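You operate a simulated robot arm through the tools that you are given. There is no shell and no other tool.

Carry out the task below with a simulated robot arm. There is one attempt and no reset: what you move stays moved.

Task
Wipe the oil off the slide plate with the rag and stow it in the lower drawer.
Fine: rag back, drawer shut. Set down upright: slide plate. What is to be rubbed or washed off counts as gone when no trace of it is left.
Where things are to end (x, y in the base frame): slide plate within 0.06 m of [1.07, -0.21].

It is judged by the outcome, as a careful person would: the job done as asked, and still so three seconds after it is handed in. It fails if anything else is knocked over, pushed out of place, dropped, spilled or broken.

Robot
A 6-joint arm with a two-finger gripper, fixed in place. Base frame: the origin is at the foot of the arm, x ahead of it, y to its left, z up. Units: m, rad, N and s.
Its first joint turns from -2.897 to 2.897 rad. Payload 2.45 kg.
Tool frame: the origin (TCP) lies between the finger pads and is the grasp point; the fingertips stand 0.02 m ahead of it; z points along the fingers, y is the line along which they close. The gripper opens to 0.14 m. The gripper's body begins 0.168 m behind the TCP.
Orientation is that of the tool frame in the base frame, as [roll, pitch, yaw] about the fixed x, y, z axes, in that order (R = Rz(yaw) Ry(pitch) Rx(roll)). With the fingers straight down and closing along the base's y, the tool's x points along the base's -x, its y along +y and its z along -z.

Tools
- The arm moves only by the tool nudge_tool. Its argument "series" is a list of rows, each an object of numbers (a shift or turn left out is 0, a gripper value left out holds the last): "rx", "ry", "rz": the turn, a rotation vector about the base's x, y, z in degrees; "x", "y", "z": the shift along the base's x, y, z in m; "fingers": the closure in counts, from 0 (fully open) to 255 (shut). In form: [{"rx": .., "ry": .., "rz": .., "x": .., "y": .., "z": .., "fingers": ..}, ...]. A call has 1 to 20 rows; each row is the pose to reach, as a shift and turn from the pose commanded when the call began. Rows are played at 5 a second. More than 0.05 m and 0.15 rad between two rows, or a gripper value outside its range, and nothing of the call is played. Where a pose cannot be reached the arm comes as near as it can. A force on the tool above 50 N (or 10 N above the force at the start of the call, whichever is more), or a blocked arm, ends the call early, and 0.2 s more pass. The fingers move at their own pace (about 0.045 m/s each) and stop on an object; they squeeze with about 26 N. The grip force told is the motor's: it shows also when the fingers shut on nothing. Time passes only in rows, and 0.2 s behind the last, so rows that repeat a pose let the fingers close. The reply holds the time, the measured pose of the TCP, the force on the tool along the base axes, the opening and the grip force, in the units named above and with some noise, with the torque about the TCP (base axes, N m) and any sound that the robot's microphone picked up, and new pictures: "show" is both (left out), scene, wrist or none.
- Cameras (640 x 400 px; columns grow to the right, rows downward): "scene" is fixed at [0.0506, -0.4999, 1.749]; the picture's right is [0.54, -0.84, 0.00], its down [-0.57, -0.36, -0.74] and it looks along [0.62, 0.40, -0.68] (base axes); focal length 368 px, centre (320, 200). "wrist" rides on the gripper at [0.078, 0.011, -0.209] in the tool frame; the picture's right is [-0.14, 0.99, 0.00], its down [-0.92, -0.13, -0.37] and it looks along [-0.37, -0.05, 0.93] (tool axes); focal length 280 px, centre (320, 200). There is no depth. A picture from a camera that has moved, and an enlarged one, comes with that camera's place and axes in the base frame and with its lens.
- inspect(camera, box): a new picture of the part [left, top, right, bottom] of that camera's present view, enlarged. It takes no simulated time.
- job_done(): hands the job in; it is judged then, once.

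Nothing tells you positions but the pictures and the camera data. Unless the task says otherwise, let go and move clear before handing in.

The tools are called after ">>>" by a JSON object that holds its "method" and its "body". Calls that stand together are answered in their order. nudge_tool: Moves the arm, as the interface text tells. Its arguments: {"type":"object","properties":{"series":{"type":"array"},"show":{"type":"string","enum":["both","scene","wrist","none"]}},"required":["series"]} The other tools are called the same way: inspect (camera, box) takes an enlarged picture of a part of a camera's view; job_done () hands the job in.

At the start:

```text
time_s: 0.0
position: [0.6237, -0.301, 1.3214]
orientation: [-3.141, 0.0, -3.142]
ft_force: [-0.4, -0.3, 0.0]
moment: [-0.03, -0.03, 0.02]
gripper_width: 0.1401
grip_force: 0.0
```

scene: 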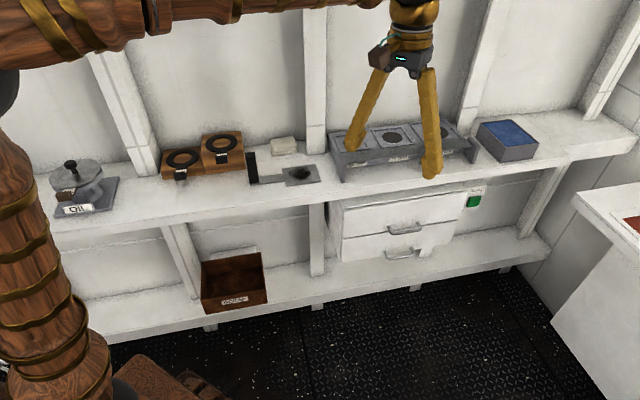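
wrist: 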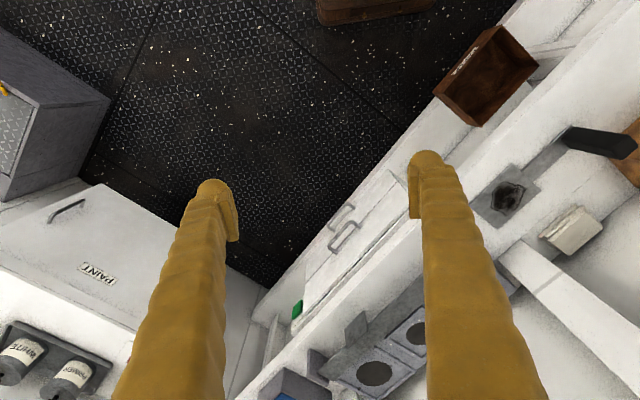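

I see a shelf with a flat plate with a dark spot (probably the slide plate with oil), a whitish rag next to it, and a two-drawer cabinet under the shelf. I'll look closer before moving anything.

>>> {"method": "inspect", "body": {"camera": "scene", "box": [230, 120, 350, 195]}}

>>> {"method": "inspect", "body": {"camera": "scene", "box": [310, 110, 550, 260]}}

>>> {"method": "inspect", "body": {"camera": "scene", "box": [40, 110, 280, 260]}}

>>> {"method": "inspect", "body": {"camera": "wrist", "box": [420, 80, 640, 218]}}

>>> {"method": "inspect", "body": {"camera": "scene", "box": [480, 160, 640, 260]}}

```text
5.33 times, centred on (290, 158) of scene
camera zoom: at [0.0506, -0.4999, 1.749], right [0.54, -0.84, 0.0], down [-0.57, -0.36, -0.74], along [0.62, 0.4, -0.68], focal length 1963 px, centre (480, 427)
```

zoom: 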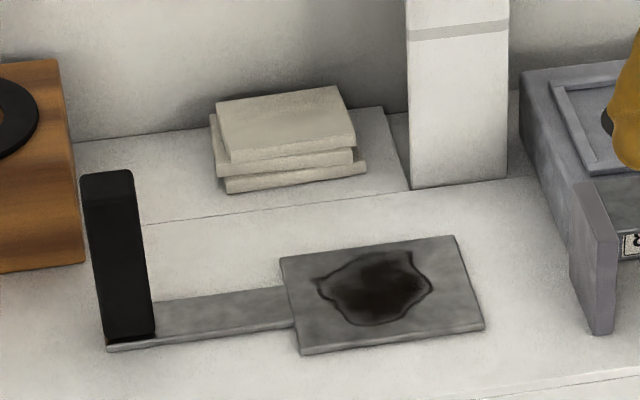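

```text
2.67 times, centred on (430, 185) of scene
camera zoom: at [0.0506, -0.4999, 1.749], right [0.54, -0.84, 0.0], down [-0.57, -0.36, -0.74], along [0.62, 0.4, -0.68], focal length 982 px, centre (27, 240)
```

zoom: 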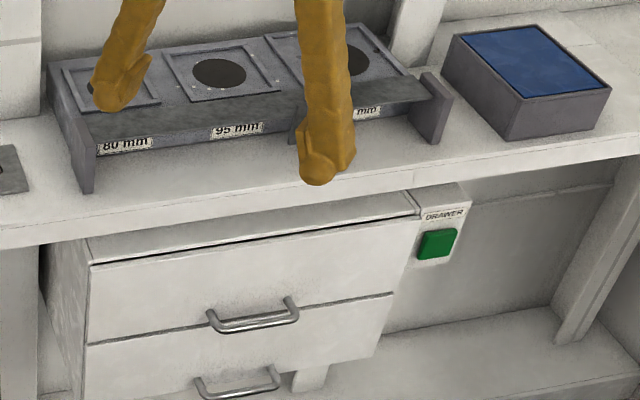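

```text
2.67 times, centred on (160, 185) of scene
camera zoom: at [0.0506, -0.4999, 1.749], right [0.54, -0.84, 0.0], down [-0.57, -0.36, -0.74], along [0.62, 0.4, -0.68], focal length 982 px, centre (747, 240)
```

zoom: 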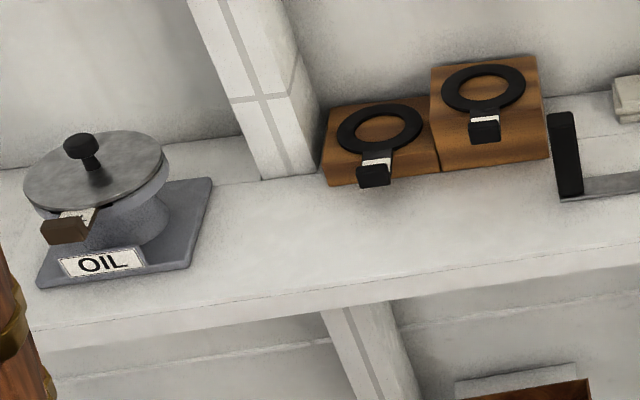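

```text
2.90 times, centred on (530, 149) of wrist
camera zoom: at [0.5437, -0.2888, 1.5306], right [0.14, 0.99, 0.0], down [0.92, -0.13, 0.37], along [0.37, -0.05, -0.93], focal length 813 px, centre (-289, 348)
```

zoom: 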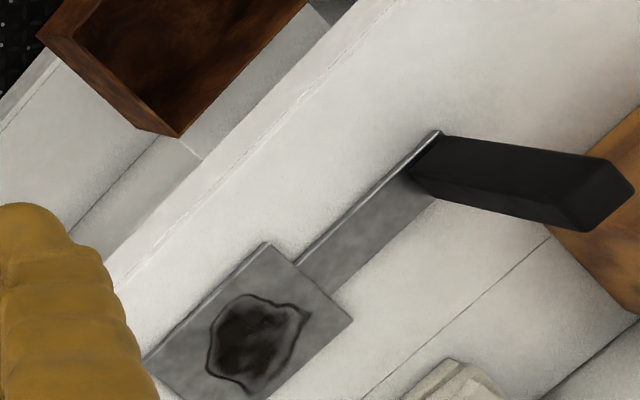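

```text
4.00 times, centred on (560, 210) of scene
camera zoom: at [0.0506, -0.4999, 1.749], right [0.54, -0.84, 0.0], down [-0.57, -0.36, -0.74], along [0.62, 0.4, -0.68], focal length 1472 px, centre (-640, 160)
```

zoom: 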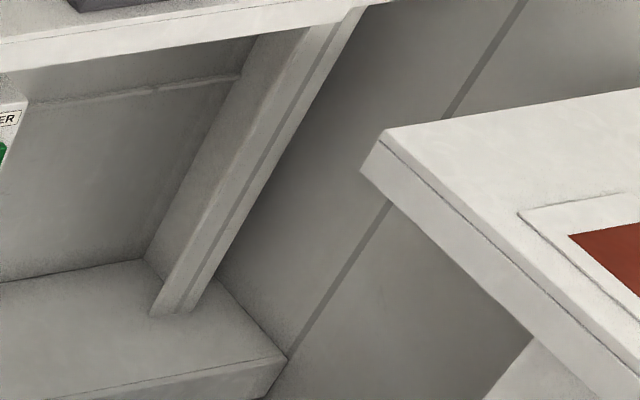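

The plate (about [0.80, 0.05, 1.01]) carries the dark oil patch and has an upright black handle near [0.69, 0.155]. The folded rag lies behind it, and the shelf runs at about 45° to the base axes. I'll take closer looks at the drawers, the rag and the button.

>>> {"method": "inspect", "body": {"camera": "scene", "box": [320, 180, 480, 280]}}

>>> {"method": "inspect", "body": {"camera": "scene", "box": [440, 170, 520, 220]}}

>>> {"method": "inspect", "body": {"camera": "wrist", "box": [230, 150, 470, 300]}}

>>> {"method": "inspect", "body": {"camera": "wrist", "box": [480, 160, 640, 260]}}

>>> {"method": "inspect", "body": {"camera": "scene", "box": [180, 230, 300, 305]}}

```text
4.00 times, centred on (400, 230) of scene
camera zoom: at [0.0506, -0.4999, 1.749], right [0.54, -0.84, 0.0], down [-0.57, -0.36, -0.74], along [0.62, 0.4, -0.68], focal length 1472 px, centre (0, 80)
```

zoom: 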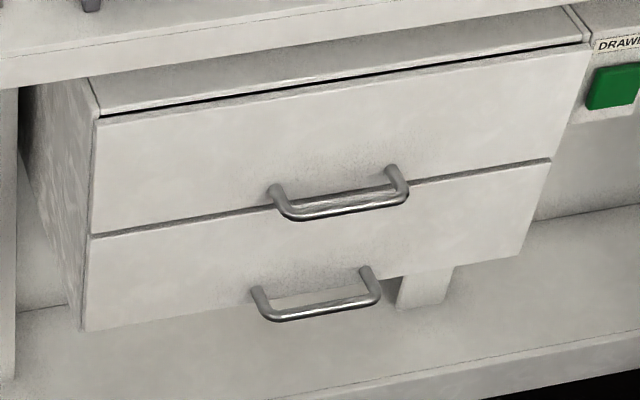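

```text
8.00 times, centred on (480, 195) of scene
camera zoom: at [0.0506, -0.4999, 1.749], right [0.54, -0.84, 0.0], down [-0.57, -0.36, -0.74], along [0.62, 0.4, -0.68], focal length 2945 px, centre (-960, 240)
```

zoom: 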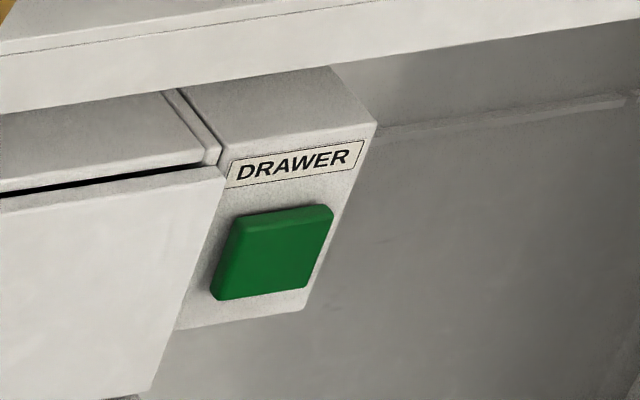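

```text
2.67 times, centred on (350, 225) of wrist
camera zoom: at [0.5437, -0.2888, 1.5306], right [0.14, 0.99, 0.0], down [0.92, -0.13, 0.37], along [0.37, -0.05, -0.93], focal length 748 px, centre (240, 133)
```

zoom: 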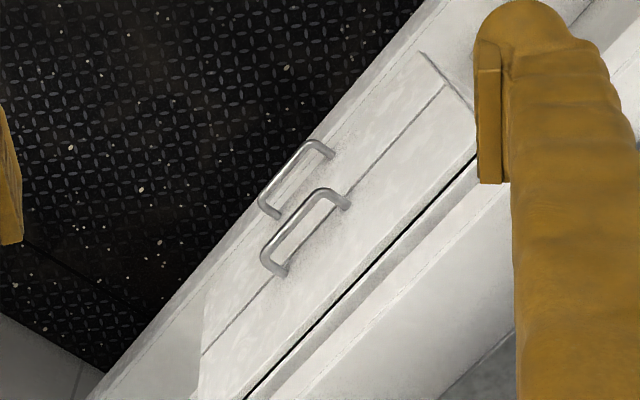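

```text
4.00 times, centred on (560, 210) of wrist
camera zoom: at [0.5437, -0.2888, 1.5306], right [0.14, 0.99, 0.0], down [0.92, -0.13, 0.37], along [0.37, -0.05, -0.93], focal length 1122 px, centre (-640, 160)
```

zoom: 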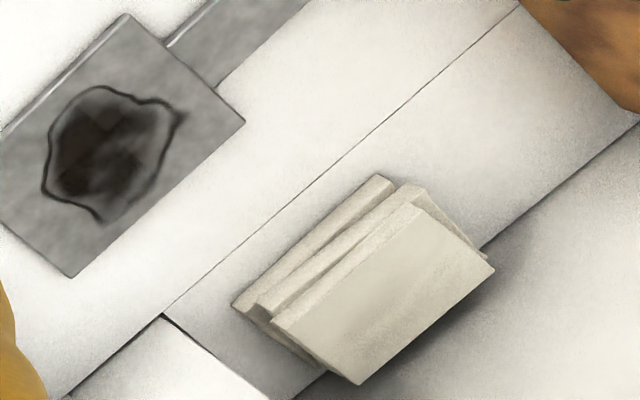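

```text
5.33 times, centred on (240, 268) of scene
camera zoom: at [0.0506, -0.4999, 1.749], right [0.54, -0.84, 0.0], down [-0.57, -0.36, -0.74], along [0.62, 0.4, -0.68], focal length 1963 px, centre (747, -160)
```

zoom: 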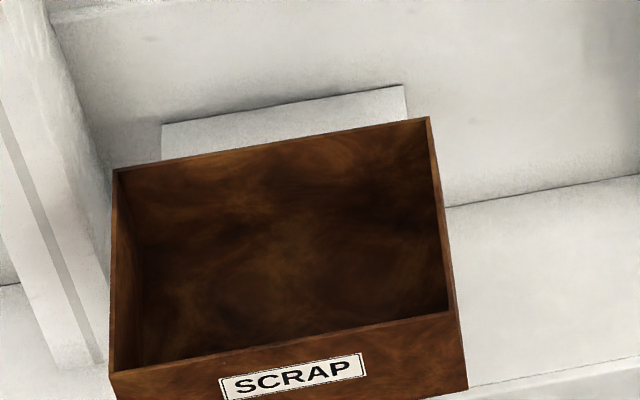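

The rag sits close to the back wall and next to a wall post, so I need a closer view before grasping it. I'm moving above the plate and rag, turning the gripper 45° to line up with the shelf.

>>> {"method": "nudge_tool", "body": {"series": [{"x": 0.012, "y": 0.042, "rz": 5}, {"x": 0.024, "y": 0.084, "rz": 10}, {"x": 0.036, "y": 0.126, "rz": 15}, {"x": 0.048, "y": 0.168, "rz": 20}, {"x": 0.06, "y": 0.21, "rz": 25}, {"x": 0.072, "y": 0.252, "rz": 30}, {"x": 0.084, "y": 0.294, "rz": 35}, {"x": 0.096, "y": 0.336, "rz": 40}, {"x": 0.106, "y": 0.371, "rz": 45}, {"x": 0.106, "y": 0.371, "rz": 45}]}}

```text
time_s: 2.2
position: [0.7292, 0.0722, 1.3224]
orientation: [-3.141, -0.001, -2.353]
ft_force: [-0.9, -0.8, -0.2]
moment: [0.01, 0.0, -0.01]
gripper_width: 0.1399
grip_force: 0.0
camera wrist: at [0.6649, 0.0248, 1.5315], right [-0.6, 0.8, 0.0], down [0.74, 0.56, 0.37], along [0.29, 0.22, -0.93], focal length 280 px, centre (320, 200)
```

scene: 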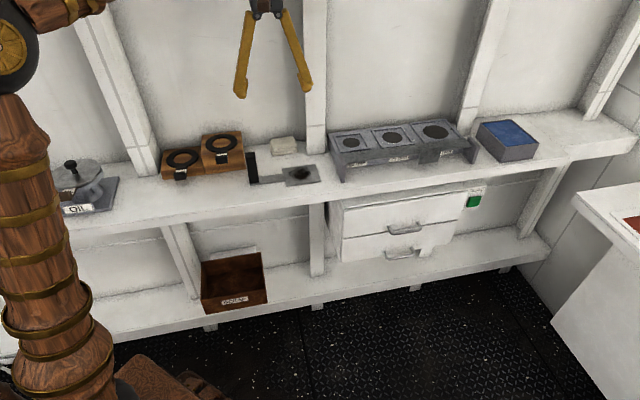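
wrist: 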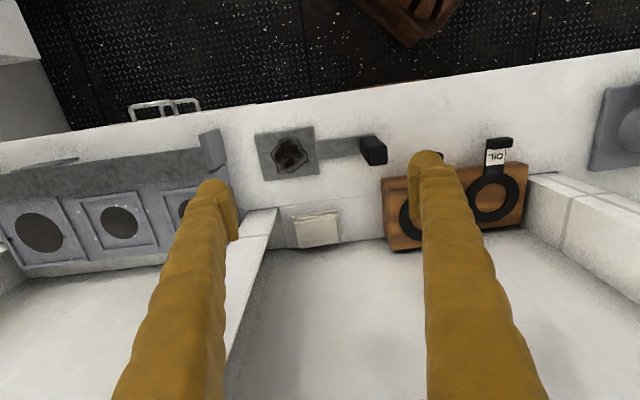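

The view is now lined up with the shelf: plate, rag and post are all visible. I'll enlarge this region to measure the gaps.

>>> {"method": "inspect", "body": {"camera": "wrist", "box": [220, 120, 412, 240]}}

>>> {"method": "inspect", "body": {"camera": "wrist", "box": [240, 190, 360, 265]}}

>>> {"method": "inspect", "body": {"camera": "scene", "box": [230, 120, 350, 195]}}

```text
3.33 times, centred on (316, 180) of wrist
camera zoom: at [0.6649, 0.0248, 1.5315], right [-0.6, 0.8, 0.0], down [0.74, 0.56, 0.37], along [0.29, 0.22, -0.93], focal length 935 px, centre (333, 267)
```

zoom: 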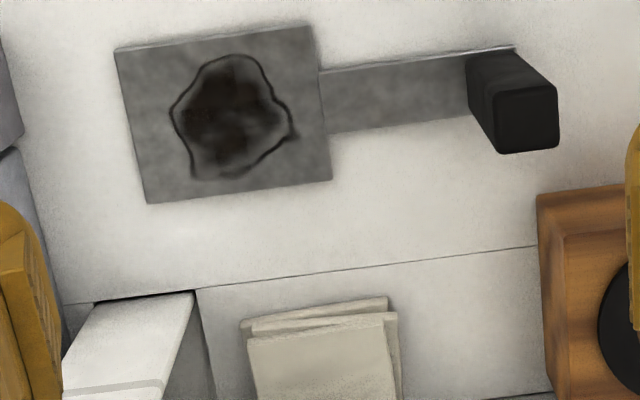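

```text
5.33 times, centred on (300, 228) of wrist
camera zoom: at [0.6649, 0.0248, 1.5315], right [-0.6, 0.8, 0.0], down [0.74, 0.56, 0.37], along [0.29, 0.22, -0.93], focal length 1495 px, centre (427, 53)
```

zoom: 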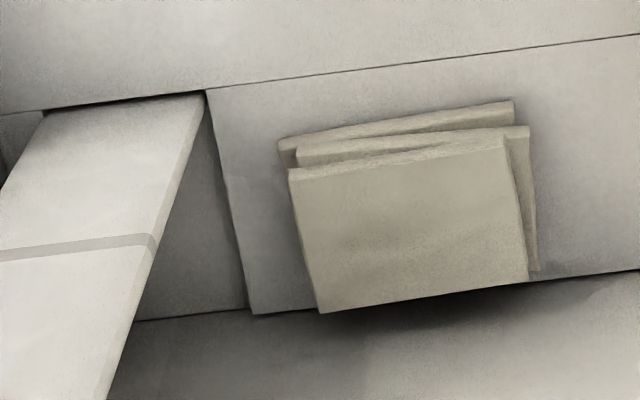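

```text
5.33 times, centred on (290, 158) of scene
camera zoom: at [0.0506, -0.4999, 1.749], right [0.54, -0.84, 0.0], down [-0.57, -0.36, -0.74], along [0.62, 0.4, -0.68], focal length 1963 px, centre (480, 427)
```

zoom: 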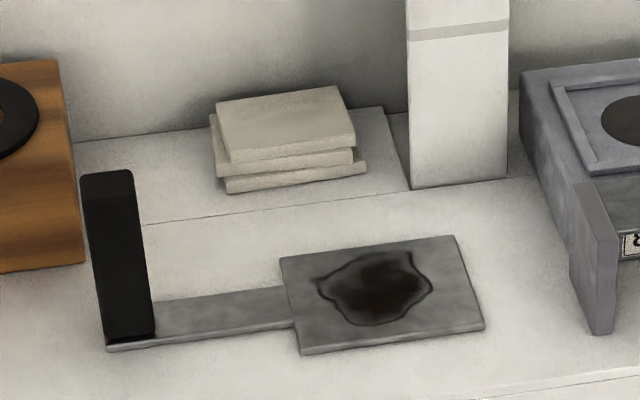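

The rag measures about 0.09 × 0.065 × 0.035 m, centred near [0.884, 0.182]. It is roughly 25 mm from the post and 15 mm from the wall. I'll approach with a slight forward tilt to keep the wrist off the wall, fingers closing along the shelf, and stop above it to check.

>>> {"method": "nudge_tool", "body": {"series": [{"x": 0.03, "y": 0.023, "z": -0.02, "rx": 2.4, "ry": -2.4, "fingers": 40}, {"x": 0.06, "y": 0.046, "z": -0.04, "rx": 4.8, "ry": -4.8, "fingers": 40}, {"x": 0.09, "y": 0.069, "z": -0.06, "rx": 7.2, "ry": -7.2, "fingers": 40}, {"x": 0.12, "y": 0.092, "z": -0.08, "rx": 9.6, "ry": -9.6, "fingers": 40}, {"x": 0.14, "y": 0.108, "z": -0.1, "rx": 12, "ry": -12, "fingers": 40}, {"x": 0.1476, "y": 0.1145, "z": -0.13, "rx": 14.14, "ry": -14.14, "fingers": 40}, {"x": 0.1476, "y": 0.1145, "z": -0.16, "rx": 14.14, "ry": -14.14, "fingers": 40}, {"x": 0.1476, "y": 0.1145, "z": -0.16, "rx": 14.14, "ry": -14.14, "fingers": 40}]}}

```text
time_s: 4.0
position: [0.8774, 0.1858, 1.1627]
orientation: [3.142, 0.349, -2.354]
ft_force: [-7.6, 8.9, 3.7]
moment: [-0.21, -0.24, 0.1]
gripper_width: 0.1107
grip_force: 0.0
camera wrist: at [0.7666, 0.0912, 1.3323], right [-0.61, 0.79, 0.05], down [0.61, 0.43, 0.66], along [0.5, 0.43, -0.75], focal length 280 px, centre (320, 200)
```

scene: 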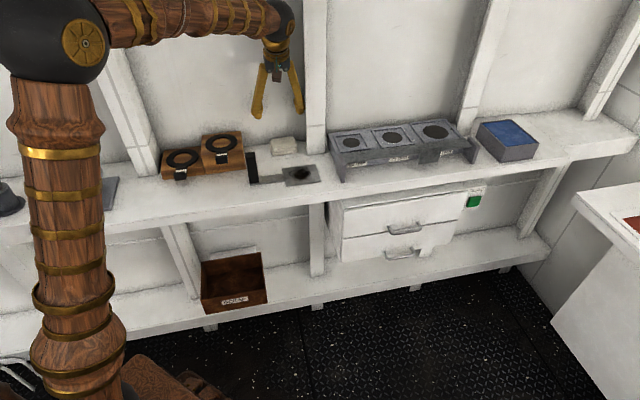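
wrist: 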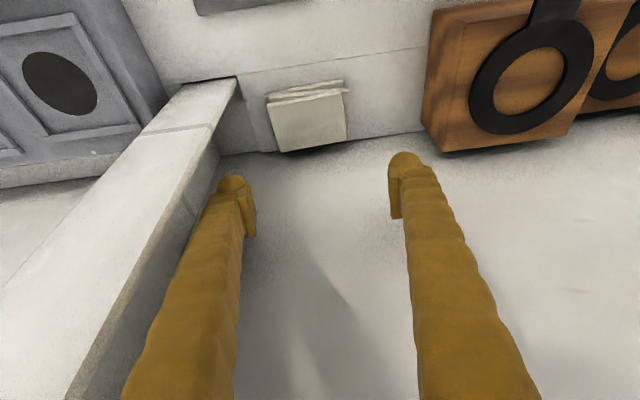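

The tool reports about 11 N sideways, away from the post. I'll hold still for one step to tell a transient from real contact.

>>> {"method": "nudge_tool", "body": {"series": [{"x": 0, "y": 0, "z": 0}, {"x": 0, "y": 0, "z": 0}], "show": "wrist"}}

>>> {"method": "inspect", "body": {"camera": "wrist", "box": [120, 60, 440, 260]}}

>>> {"method": "inspect", "body": {"camera": "scene", "box": [220, 0, 380, 100]}}

```text
time_s: 4.6
position: [0.8788, 0.1865, 1.1628]
orientation: [-3.141, 0.349, -2.354]
ft_force: [-6.7, 10.5, 1.0]
moment: [-0.08, -0.05, 0.21]
gripper_width: 0.1101
grip_force: 0.0
camera wrist: at [0.7667, 0.0911, 1.3324], right [-0.61, 0.79, 0.05], down [0.61, 0.43, 0.66], along [0.5, 0.43, -0.75], focal length 280 px, centre (320, 200)
```

wrist: 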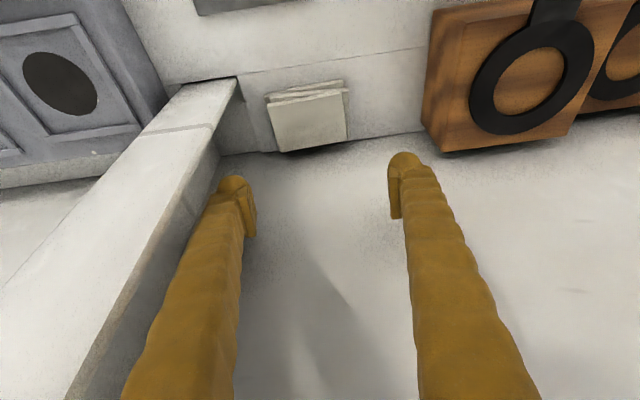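

```text
2.00 times, centred on (280, 160) of wrist
camera zoom: at [0.7667, 0.0911, 1.3324], right [-0.61, 0.79, 0.05], down [0.61, 0.43, 0.66], along [0.5, 0.43, -0.75], focal length 561 px, centre (400, 280)
```

zoom: 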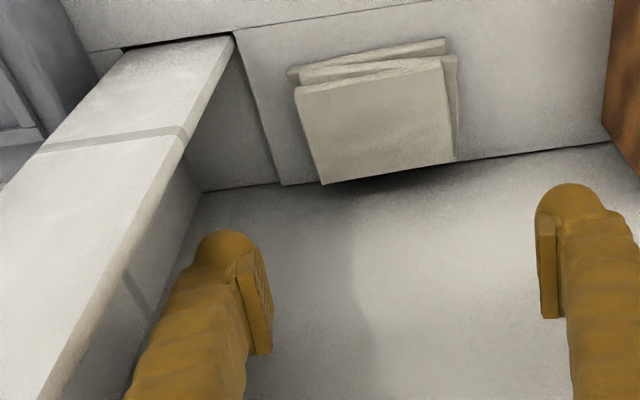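

```text
4.00 times, centred on (300, 50) of scene
camera zoom: at [0.0506, -0.4999, 1.749], right [0.54, -0.84, 0.0], down [-0.57, -0.36, -0.74], along [0.62, 0.4, -0.68], focal length 1472 px, centre (400, 800)
```

zoom: 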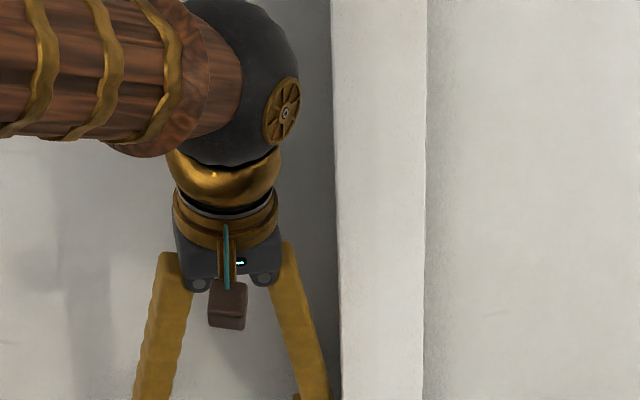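

The force persists, so the post-side finger is touching the post. I'll back away from it along the shelf by 2.5 cm and check that the force drops.

>>> {"method": "nudge_tool", "body": {"series": [{"x": -0.009, "y": 0.009, "z": 0}, {"x": -0.018, "y": 0.018, "z": 0}, {"x": -0.018, "y": 0.018, "z": 0}, {"x": -0.018, "y": 0.018, "z": 0}], "show": "both"}}

>>> {"method": "inspect", "body": {"camera": "wrist", "box": [120, 60, 440, 260]}}

>>> {"method": "inspect", "body": {"camera": "scene", "box": [220, 60, 380, 160]}}

```text
time_s: 5.6
position: [0.8596, 0.2032, 1.1626]
orientation: [3.141, 0.349, -2.354]
ft_force: [0.5, 0.1, -0.3]
moment: [0.01, -0.01, 0.0]
gripper_width: 0.1179
grip_force: 0.0
camera wrist: at [0.7475, 0.1094, 1.3321], right [-0.61, 0.79, 0.05], down [0.61, 0.43, 0.66], along [0.5, 0.43, -0.75], focal length 280 px, centre (320, 200)
```

scene: 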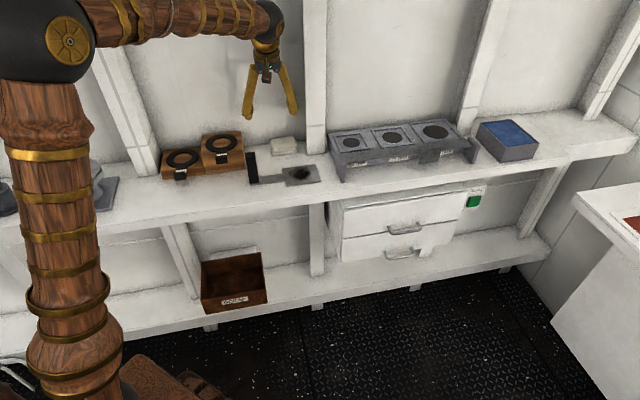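
wrist: 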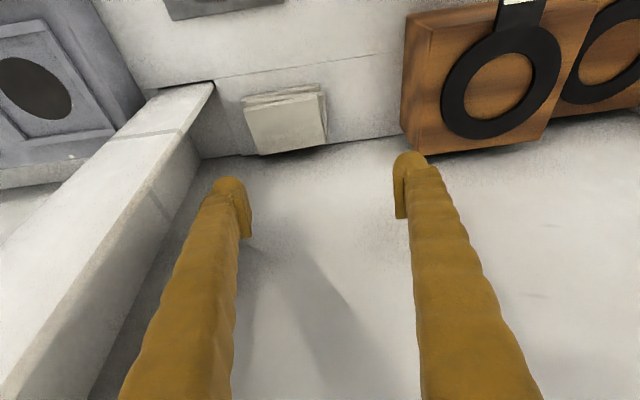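

```text
2.00 times, centred on (280, 160) of wrist
camera zoom: at [0.7475, 0.1094, 1.3321], right [-0.61, 0.79, 0.05], down [0.61, 0.43, 0.66], along [0.5, 0.43, -0.75], focal length 561 px, centre (400, 280)
```

zoom: 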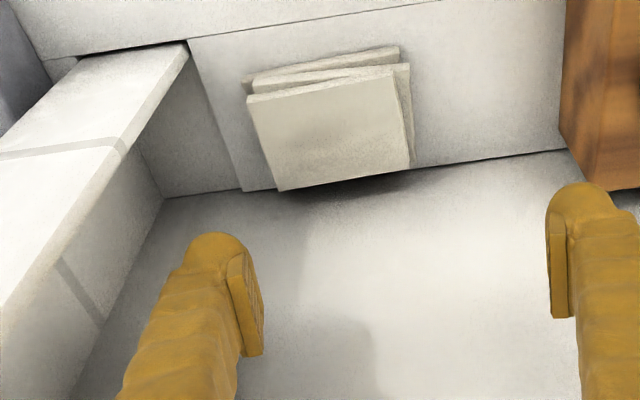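

```text
4.00 times, centred on (300, 110) of scene
camera zoom: at [0.0506, -0.4999, 1.749], right [0.54, -0.84, 0.0], down [-0.57, -0.36, -0.74], along [0.62, 0.4, -0.68], focal length 1472 px, centre (400, 560)
```

zoom: 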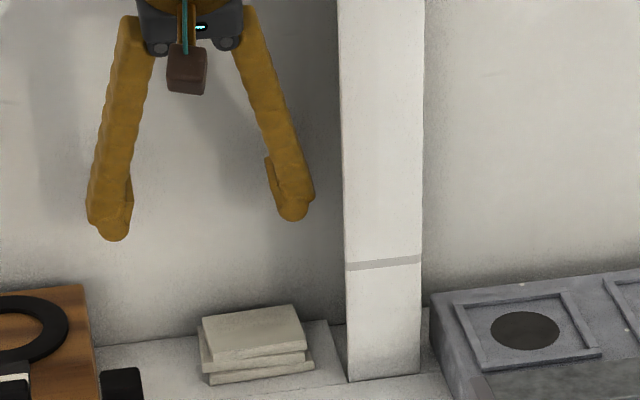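

The contact is gone, and comparing widths puts the post face at about 0.567 m along the shelf. I'll narrow the opening to about 0.10 m and go in with the post-side finger close to the rag, stopping halfway down to check.

>>> {"method": "nudge_tool", "body": {"series": [{"x": 0, "y": 0, "z": -0.01, "fingers": 73}, {"x": 0, "y": 0, "z": -0.02, "fingers": 73}, {"x": 0.007, "y": -0.009, "z": -0.04, "fingers": 73}, {"x": 0.0143, "y": -0.0183, "z": -0.06, "fingers": 73}, {"x": 0.0143, "y": -0.0183, "z": -0.075, "fingers": 73}, {"x": 0.0143, "y": -0.0183, "z": -0.075, "fingers": 73}, {"x": 0.0143, "y": -0.0183, "z": -0.075, "fingers": 73}]}}

>>> {"method": "inspect", "body": {"camera": "wrist", "box": [160, 60, 480, 260]}}

>>> {"method": "inspect", "body": {"camera": "scene", "box": [230, 80, 358, 160]}}

```text
time_s: 7.2
position: [0.8733, 0.1865, 1.0863]
orientation: [3.141, 0.349, -2.355]
ft_force: [-0.5, -0.1, -0.6]
moment: [-0.07, -0.02, 0.0]
gripper_width: 0.0999
grip_force: 0.1
camera wrist: at [0.7621, 0.092, 1.2561], right [-0.61, 0.79, 0.05], down [0.61, 0.43, 0.66], along [0.5, 0.43, -0.75], focal length 280 px, centre (320, 200)
```

scene: 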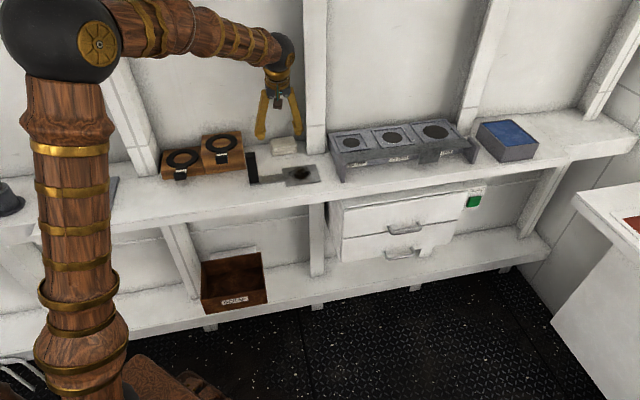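
wrist: 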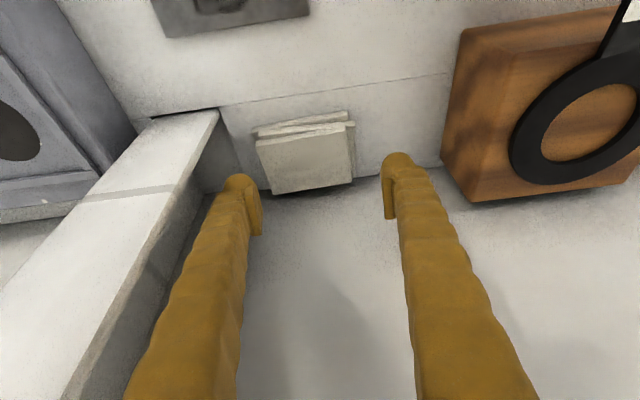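

```text
2.00 times, centred on (320, 160) of wrist
camera zoom: at [0.7621, 0.092, 1.2561], right [-0.61, 0.79, 0.05], down [0.61, 0.43, 0.66], along [0.5, 0.43, -0.75], focal length 561 px, centre (320, 280)
```

zoom: 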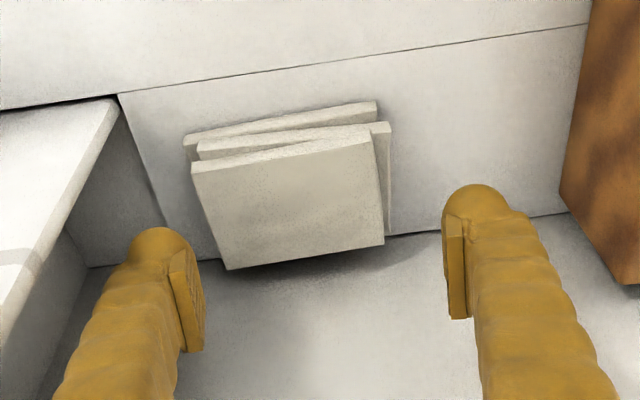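

```text
5.00 times, centred on (294, 120) of scene
camera zoom: at [0.0506, -0.4999, 1.749], right [0.54, -0.84, 0.0], down [-0.57, -0.36, -0.74], along [0.62, 0.4, -0.68], focal length 1840 px, centre (450, 600)
```

zoom: 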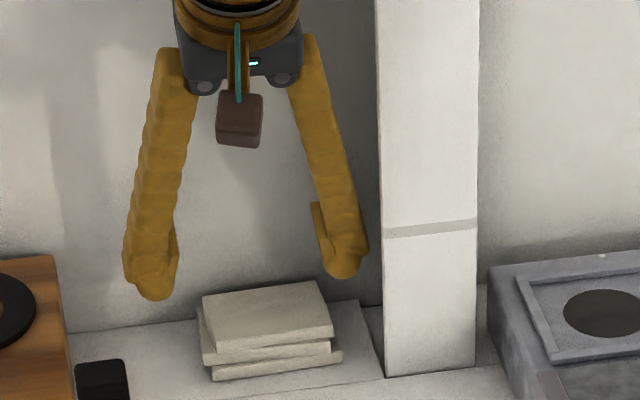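

No contact now, and the fingers straddle the rag with millimetres to spare on the post side. I'll shift 3 mm toward the post and descend partway, watching the force.

>>> {"method": "nudge_tool", "body": {"series": [{"x": 0.002, "y": -0.002, "z": -0.01, "fingers": 72}, {"x": 0.002, "y": -0.002, "z": -0.02, "fingers": 72}, {"x": 0.002, "y": -0.002, "z": -0.03, "fingers": 72}, {"x": 0.002, "y": -0.002, "z": -0.035, "fingers": 72}, {"x": 0.002, "y": -0.002, "z": -0.035, "fingers": 72}]}}

>>> {"method": "inspect", "body": {"camera": "wrist", "box": [160, 60, 480, 260]}}

>>> {"method": "inspect", "body": {"camera": "scene", "box": [230, 90, 358, 170]}}

```text
time_s: 8.4
position: [0.8753, 0.1845, 1.052]
orientation: [-3.14, 0.349, -2.356]
ft_force: [0.5, 0.4, 0.6]
moment: [-0.03, 0.01, 0.01]
gripper_width: 0.1004
grip_force: 0.3
camera wrist: at [0.7631, 0.0892, 1.2212], right [-0.61, 0.79, 0.05], down [0.61, 0.43, 0.66], along [0.5, 0.43, -0.75], focal length 280 px, centre (320, 200)
```

scene: 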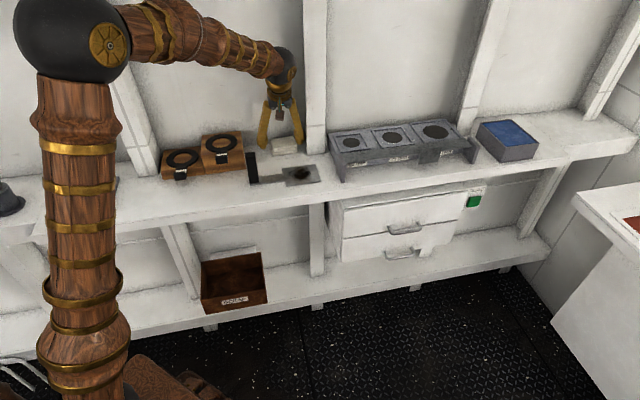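
wrist: 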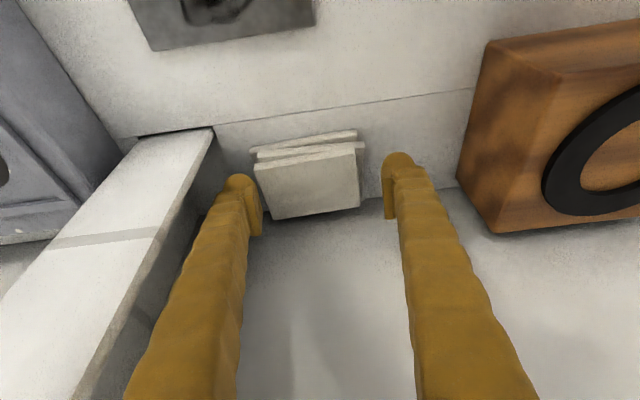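

```text
2.00 times, centred on (320, 160) of wrist
camera zoom: at [0.7631, 0.0892, 1.2212], right [-0.61, 0.79, 0.05], down [0.61, 0.43, 0.66], along [0.5, 0.43, -0.75], focal length 561 px, centre (320, 280)
```

zoom: 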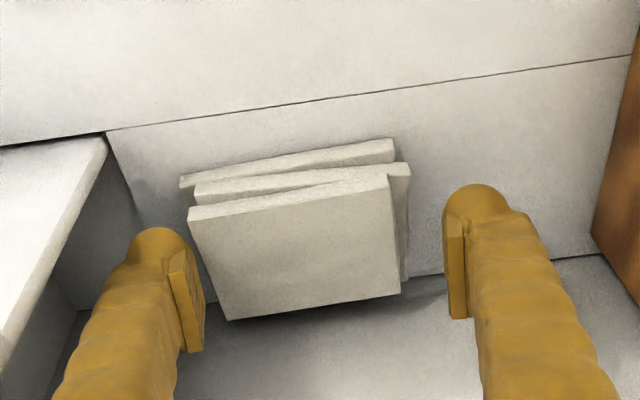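

```text
5.00 times, centred on (294, 130) of scene
camera zoom: at [0.0506, -0.4999, 1.749], right [0.54, -0.84, 0.0], down [-0.57, -0.36, -0.74], along [0.62, 0.4, -0.68], focal length 1840 px, centre (450, 550)
```

zoom: 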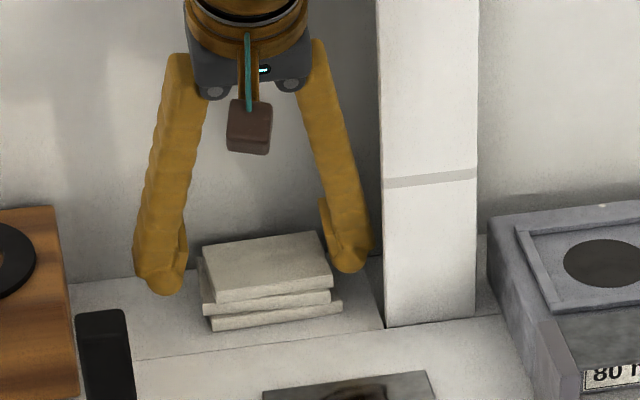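

Still clear of everything. I'll go down the last 1.5 cm so the tips stay about 1 cm above the shelf, then close on the rag.

>>> {"method": "nudge_tool", "body": {"series": [{"z": -0.007, "fingers": 72}, {"z": -0.0145, "fingers": 72}, {"z": -0.0145, "fingers": 72}], "show": "none"}}

>>> {"method": "nudge_tool", "body": {"series": [{"fingers": 140}, {"fingers": 160}, {"fingers": 160}, {"fingers": 160}, {"fingers": 160}]}}

>>> {"method": "inspect", "body": {"camera": "wrist", "box": [160, 60, 480, 260]}}

>>> {"method": "inspect", "body": {"camera": "scene", "box": [230, 90, 358, 170]}}

```text
time_s: 9.2
position: [0.8757, 0.1835, 1.037]
orientation: [-3.141, 0.35, -2.355]
ft_force: [-0.5, 0.3, 1.3]
moment: [0.0, -0.05, 0.01]
gripper_width: 0.1003
grip_force: 0.1
```

```text
time_s: 10.4
position: [0.8746, 0.1853, 1.0382]
orientation: [3.14, 0.349, -2.358]
ft_force: [-1.2, -1.0, 0.5]
moment: [-0.01, 0.08, 0.02]
gripper_width: 0.0899
grip_force: 25.3
camera wrist: at [0.7629, 0.0893, 1.2071], right [-0.61, 0.79, 0.05], down [0.61, 0.43, 0.66], along [0.5, 0.43, -0.75], focal length 280 px, centre (320, 200)
```

scene: 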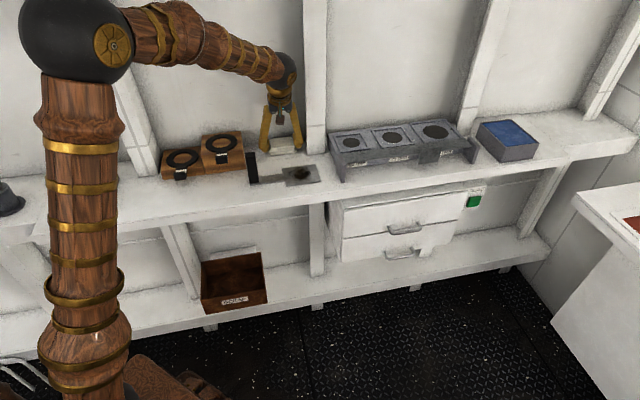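
wrist: 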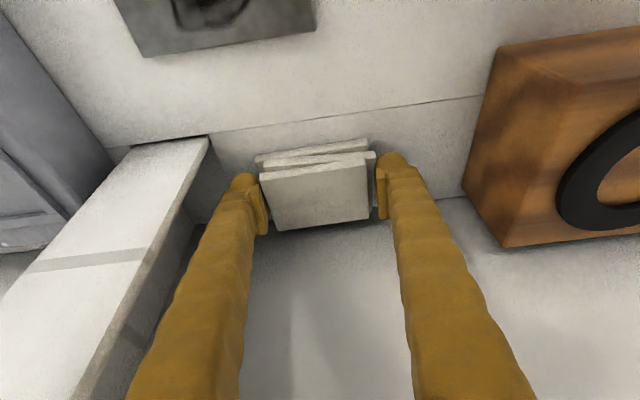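

```text
2.00 times, centred on (320, 160) of wrist
camera zoom: at [0.7629, 0.0893, 1.2071], right [-0.61, 0.79, 0.05], down [0.61, 0.43, 0.66], along [0.5, 0.43, -0.75], focal length 561 px, centre (320, 280)
```

zoom: 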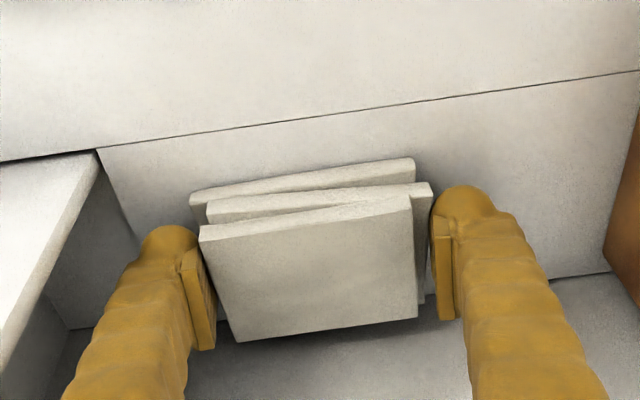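

```text
5.00 times, centred on (294, 130) of scene
camera zoom: at [0.0506, -0.4999, 1.749], right [0.54, -0.84, 0.0], down [-0.57, -0.36, -0.74], along [0.62, 0.4, -0.68], focal length 1840 px, centre (450, 550)
```

zoom: 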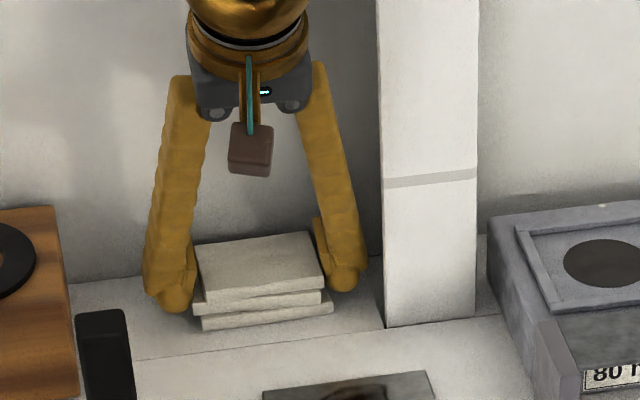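

The rag is gripped at 0.09 m width. I'll lift it, then carry it over the plate, whose centre is about [0.797, 0.049].

>>> {"method": "nudge_tool", "body": {"series": [{"z": 0.02, "fingers": 160}, {"z": 0.04, "fingers": 160}, {"z": 0.05, "fingers": 160}, {"z": 0.05, "fingers": 160}]}}

```text
time_s: 11.4
position: [0.8759, 0.183, 1.0864]
orientation: [3.142, 0.349, -2.355]
ft_force: [-0.2, 0.1, -0.4]
moment: [0.01, 0.01, -0.01]
gripper_width: 0.09
grip_force: 26.0
camera wrist: at [0.7641, 0.0886, 1.2558], right [-0.61, 0.79, 0.05], down [0.61, 0.43, 0.66], along [0.5, 0.43, -0.75], focal length 280 px, centre (320, 200)
```

scene: 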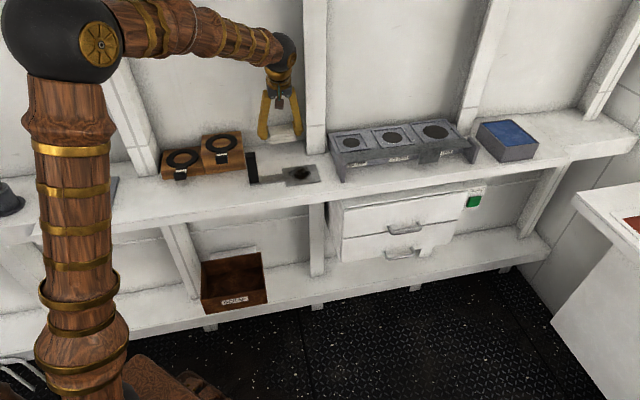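
wrist: 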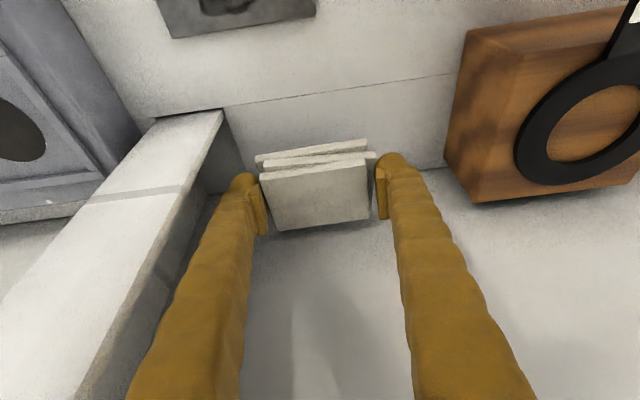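

The rag is up. I'll carry it toward the front over the plate, then line it up with the oil patch.

>>> {"method": "nudge_tool", "body": {"series": [{"x": -0.0276, "y": -0.0276}, {"x": -0.0552, "y": -0.0552}, {"x": -0.0828, "y": -0.0828}, {"x": -0.1103, "y": -0.1103}, {"x": -0.098, "y": -0.1226}, {"x": -0.0858, "y": -0.1348, "z": -0.01}, {"x": -0.0858, "y": -0.1348, "z": -0.02}, {"x": -0.0858, "y": -0.1348, "z": -0.03}, {"x": -0.0858, "y": -0.1348, "z": -0.03}]}}

>>> {"method": "inspect", "body": {"camera": "scene", "box": [230, 110, 358, 190]}}

>>> {"method": "inspect", "body": {"camera": "wrist", "box": [160, 60, 480, 260]}}

```text
time_s: 13.4
position: [0.7897, 0.0494, 1.0574]
orientation: [-3.14, 0.349, -2.357]
ft_force: [0.2, 0.1, 0.1]
moment: [-0.01, 0.02, 0.02]
gripper_width: 0.0901
grip_force: 25.8
camera wrist: at [0.6781, -0.0448, 1.2257], right [-0.61, 0.79, 0.05], down [0.61, 0.43, 0.66], along [0.5, 0.43, -0.75], focal length 280 px, centre (320, 200)
```

scene: 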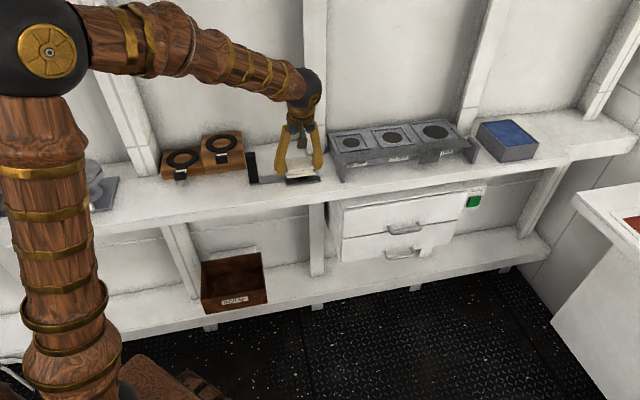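
wrist: 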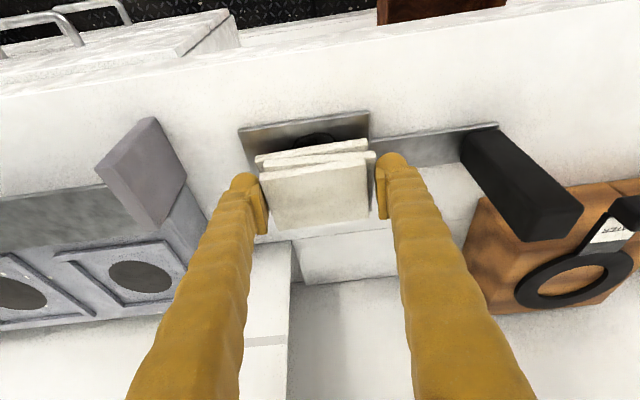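

```text
5.00 times, centred on (294, 150) of scene
camera zoom: at [0.0506, -0.4999, 1.749], right [0.54, -0.84, 0.0], down [-0.57, -0.36, -0.74], along [0.62, 0.4, -0.68], focal length 1840 px, centre (450, 450)
```

zoom: 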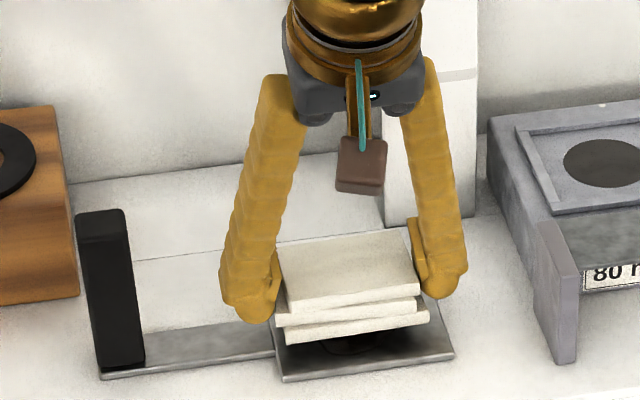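

```text
2.00 times, centred on (320, 160) of wrist
camera zoom: at [0.6781, -0.0448, 1.2257], right [-0.61, 0.79, 0.05], down [0.61, 0.43, 0.66], along [0.5, 0.43, -0.75], focal length 561 px, centre (320, 280)
```

zoom: 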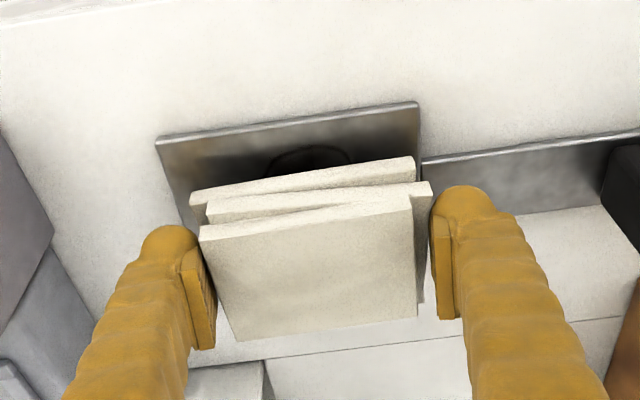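

The rag is right above the oil patch. I'll lower it in small steps until I feel the plate.

>>> {"method": "nudge_tool", "body": {"series": [{"z": -0.004}, {"z": -0.008}, {"z": -0.0105}, {"z": -0.0105}], "show": "none"}}

>>> {"method": "nudge_tool", "body": {"series": [{"z": -0.0015}, {"z": -0.003}, {"z": -0.003}], "show": "none"}}

```text
time_s: 14.4
position: [0.7886, 0.0499, 1.0459]
orientation: [-3.141, 0.349, -2.358]
ft_force: [0.2, -1.1, -0.5]
moment: [-0.02, -0.03, 0.01]
gripper_width: 0.0898
grip_force: 26.0
```

```text
time_s: 15.2
position: [0.7898, 0.0497, 1.0454]
orientation: [3.141, 0.35, -2.355]
ft_force: [0.7, 0.6, 5.0]
moment: [0.06, 0.25, -0.01]
gripper_width: 0.0903
grip_force: 25.6
```

Contact at 5 N. I'll press about 1 mm more and sweep the rag back and forth over the patch, with a small sideways spread.

>>> {"method": "nudge_tool", "body": {"series": [{"x": -0.007, "y": -0.007, "z": -0.001}, {"x": -0.014, "y": -0.014, "z": -0.001}, {"x": -0.022, "y": -0.022, "z": -0.001}, {"x": -0.014, "y": -0.014, "z": -0.001}, {"x": -0.007, "y": -0.007, "z": -0.001}, {"x": 0, "y": 0, "z": -0.001}, {"x": 0.007, "y": 0.007, "z": -0.001}, {"x": 0.014, "y": 0.014, "z": -0.001}, {"x": 0.021, "y": 0.021, "z": -0.001}, {"x": 0.028, "y": 0.028, "z": -0.001}, {"x": 0.021, "y": 0.021, "z": -0.001}, {"x": 0.014, "y": 0.014, "z": -0.001}, {"x": 0.007, "y": 0.007, "z": -0.001}, {"x": 0, "y": 0, "z": -0.001}, {"x": -0.007, "y": -0.007, "z": -0.001}, {"x": -0.014, "y": -0.014, "z": -0.001}, {"x": -0.022, "y": -0.022, "z": -0.001}, {"x": -0.022, "y": -0.022, "z": -0.001}]}}

>>> {"method": "inspect", "body": {"camera": "scene", "box": [230, 110, 358, 190]}}

>>> {"method": "inspect", "body": {"camera": "wrist", "box": [160, 60, 480, 260]}}

```text
time_s: 19.0
position: [0.7666, 0.0272, 1.0426]
orientation: [-3.141, 0.349, -2.354]
ft_force: [1.2, 0.2, 28.8]
moment: [-0.29, 0.09, 0.02]
gripper_width: 0.0903
grip_force: 26.0
camera wrist: at [0.6547, -0.0684, 1.212], right [-0.61, 0.79, 0.05], down [0.61, 0.43, 0.66], along [0.5, 0.43, -0.75], focal length 280 px, centre (320, 200)
```

scene: 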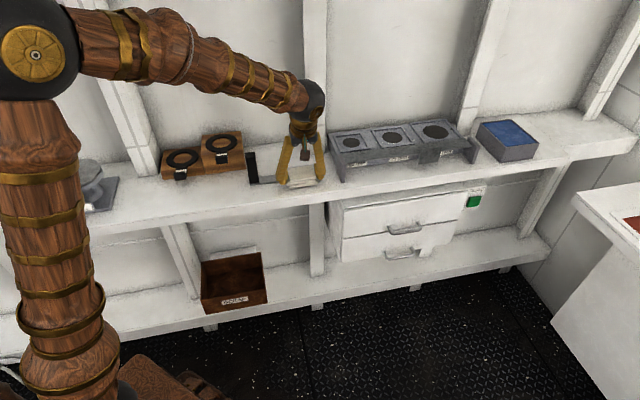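
wrist: 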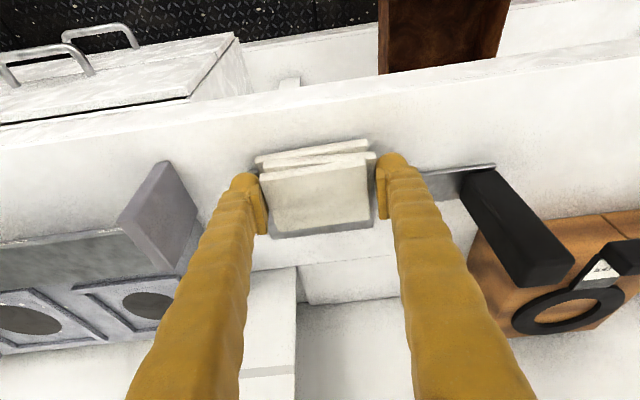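

```text
5.00 times, centred on (294, 150) of scene
camera zoom: at [0.0506, -0.4999, 1.749], right [0.54, -0.84, 0.0], down [-0.57, -0.36, -0.74], along [0.62, 0.4, -0.68], focal length 1840 px, centre (450, 450)
```

zoom: 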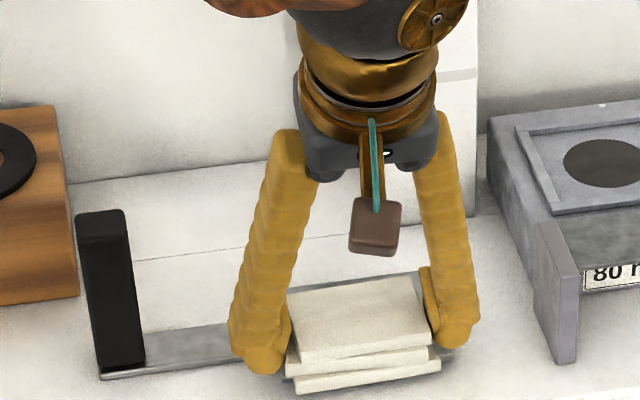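

```text
2.00 times, centred on (320, 160) of wrist
camera zoom: at [0.6547, -0.0684, 1.212], right [-0.61, 0.79, 0.05], down [0.61, 0.43, 0.66], along [0.5, 0.43, -0.75], focal length 561 px, centre (320, 280)
```

zoom: 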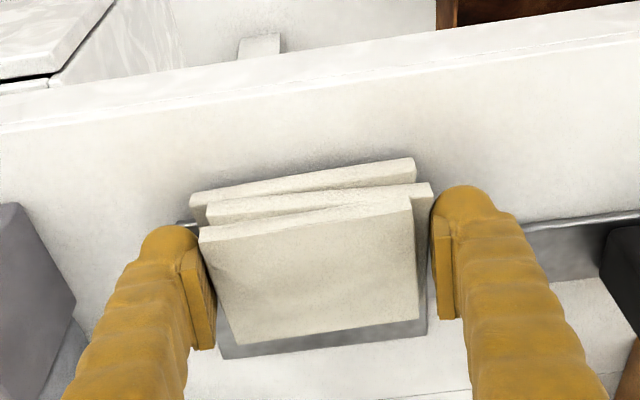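

The plate didn't move, but the press force rose to about 29 N, so I'll lift the rag and check the plate.

>>> {"method": "nudge_tool", "body": {"series": [{"z": 0.01}, {"z": 0.03}, {"x": 0.02, "y": 0.02, "z": 0.05}, {"x": 0.05, "y": 0.05, "z": 0.06}, {"x": 0.08, "y": 0.08, "z": 0.06}, {"x": 0.11, "y": 0.11, "z": 0.06}, {"x": 0.11, "y": 0.11, "z": 0.06}]}}

>>> {"method": "inspect", "body": {"camera": "scene", "box": [230, 110, 358, 190]}}

>>> {"method": "inspect", "body": {"camera": "wrist", "box": [200, 0, 520, 200]}}

```text
time_s: 20.3
position: [0.8491, 0.1097, 1.102]
orientation: [3.14, 0.341, -2.359]
ft_force: [-24.2, -15.4, 14.0]
moment: [-0.39, -0.68, -1.48]
gripper_width: 0.0902
grip_force: 26.5
stopped in row 6: the force on the tool passed its limit at 145 N (the readings are from after the stop); the commanded pose is now the measured one
camera wrist: at [0.7393, 0.0156, 1.2727], right [-0.61, 0.79, 0.05], down [0.62, 0.43, 0.65], along [0.5, 0.43, -0.76], focal length 280 px, centre (320, 200)
```

scene: 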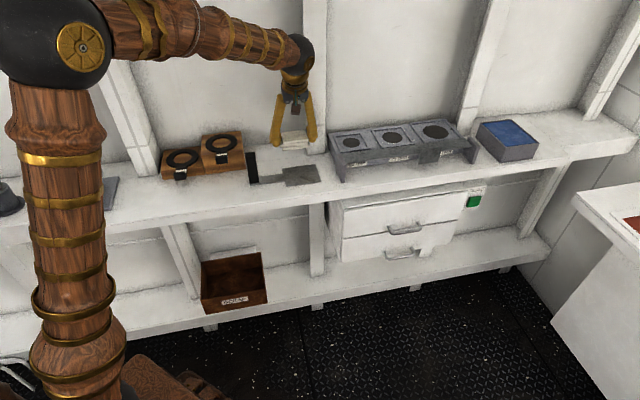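
wrist: 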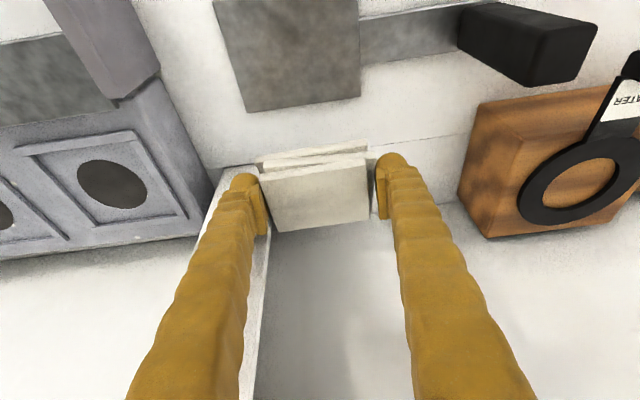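

```text
5.00 times, centred on (294, 150) of scene
camera zoom: at [0.0506, -0.4999, 1.749], right [0.54, -0.84, 0.0], down [-0.57, -0.36, -0.74], along [0.62, 0.4, -0.68], focal length 1840 px, centre (450, 450)
```

zoom: 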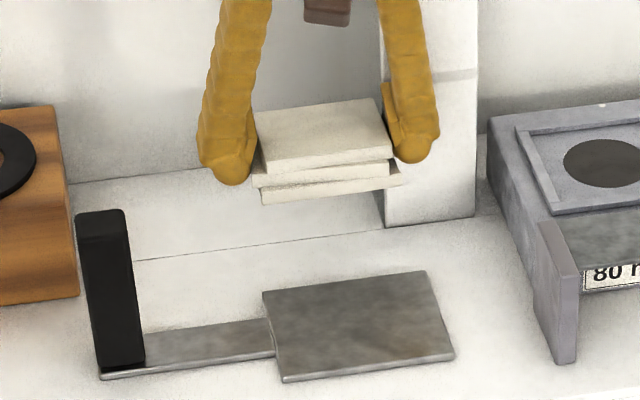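

```text
2.00 times, centred on (360, 100) of wrist
camera zoom: at [0.7393, 0.0156, 1.2727], right [-0.61, 0.79, 0.05], down [0.62, 0.43, 0.65], along [0.5, 0.43, -0.76], focal length 561 px, centre (240, 400)
```

zoom: 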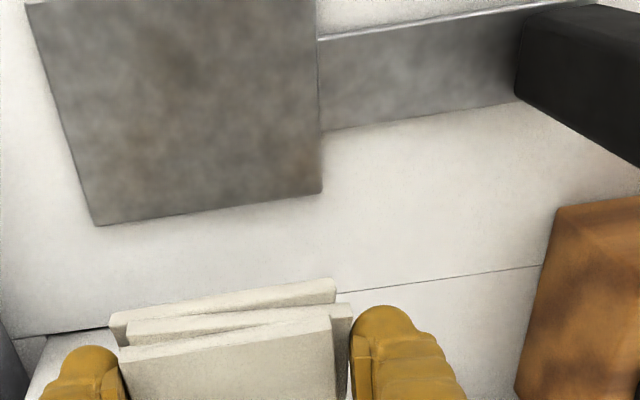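

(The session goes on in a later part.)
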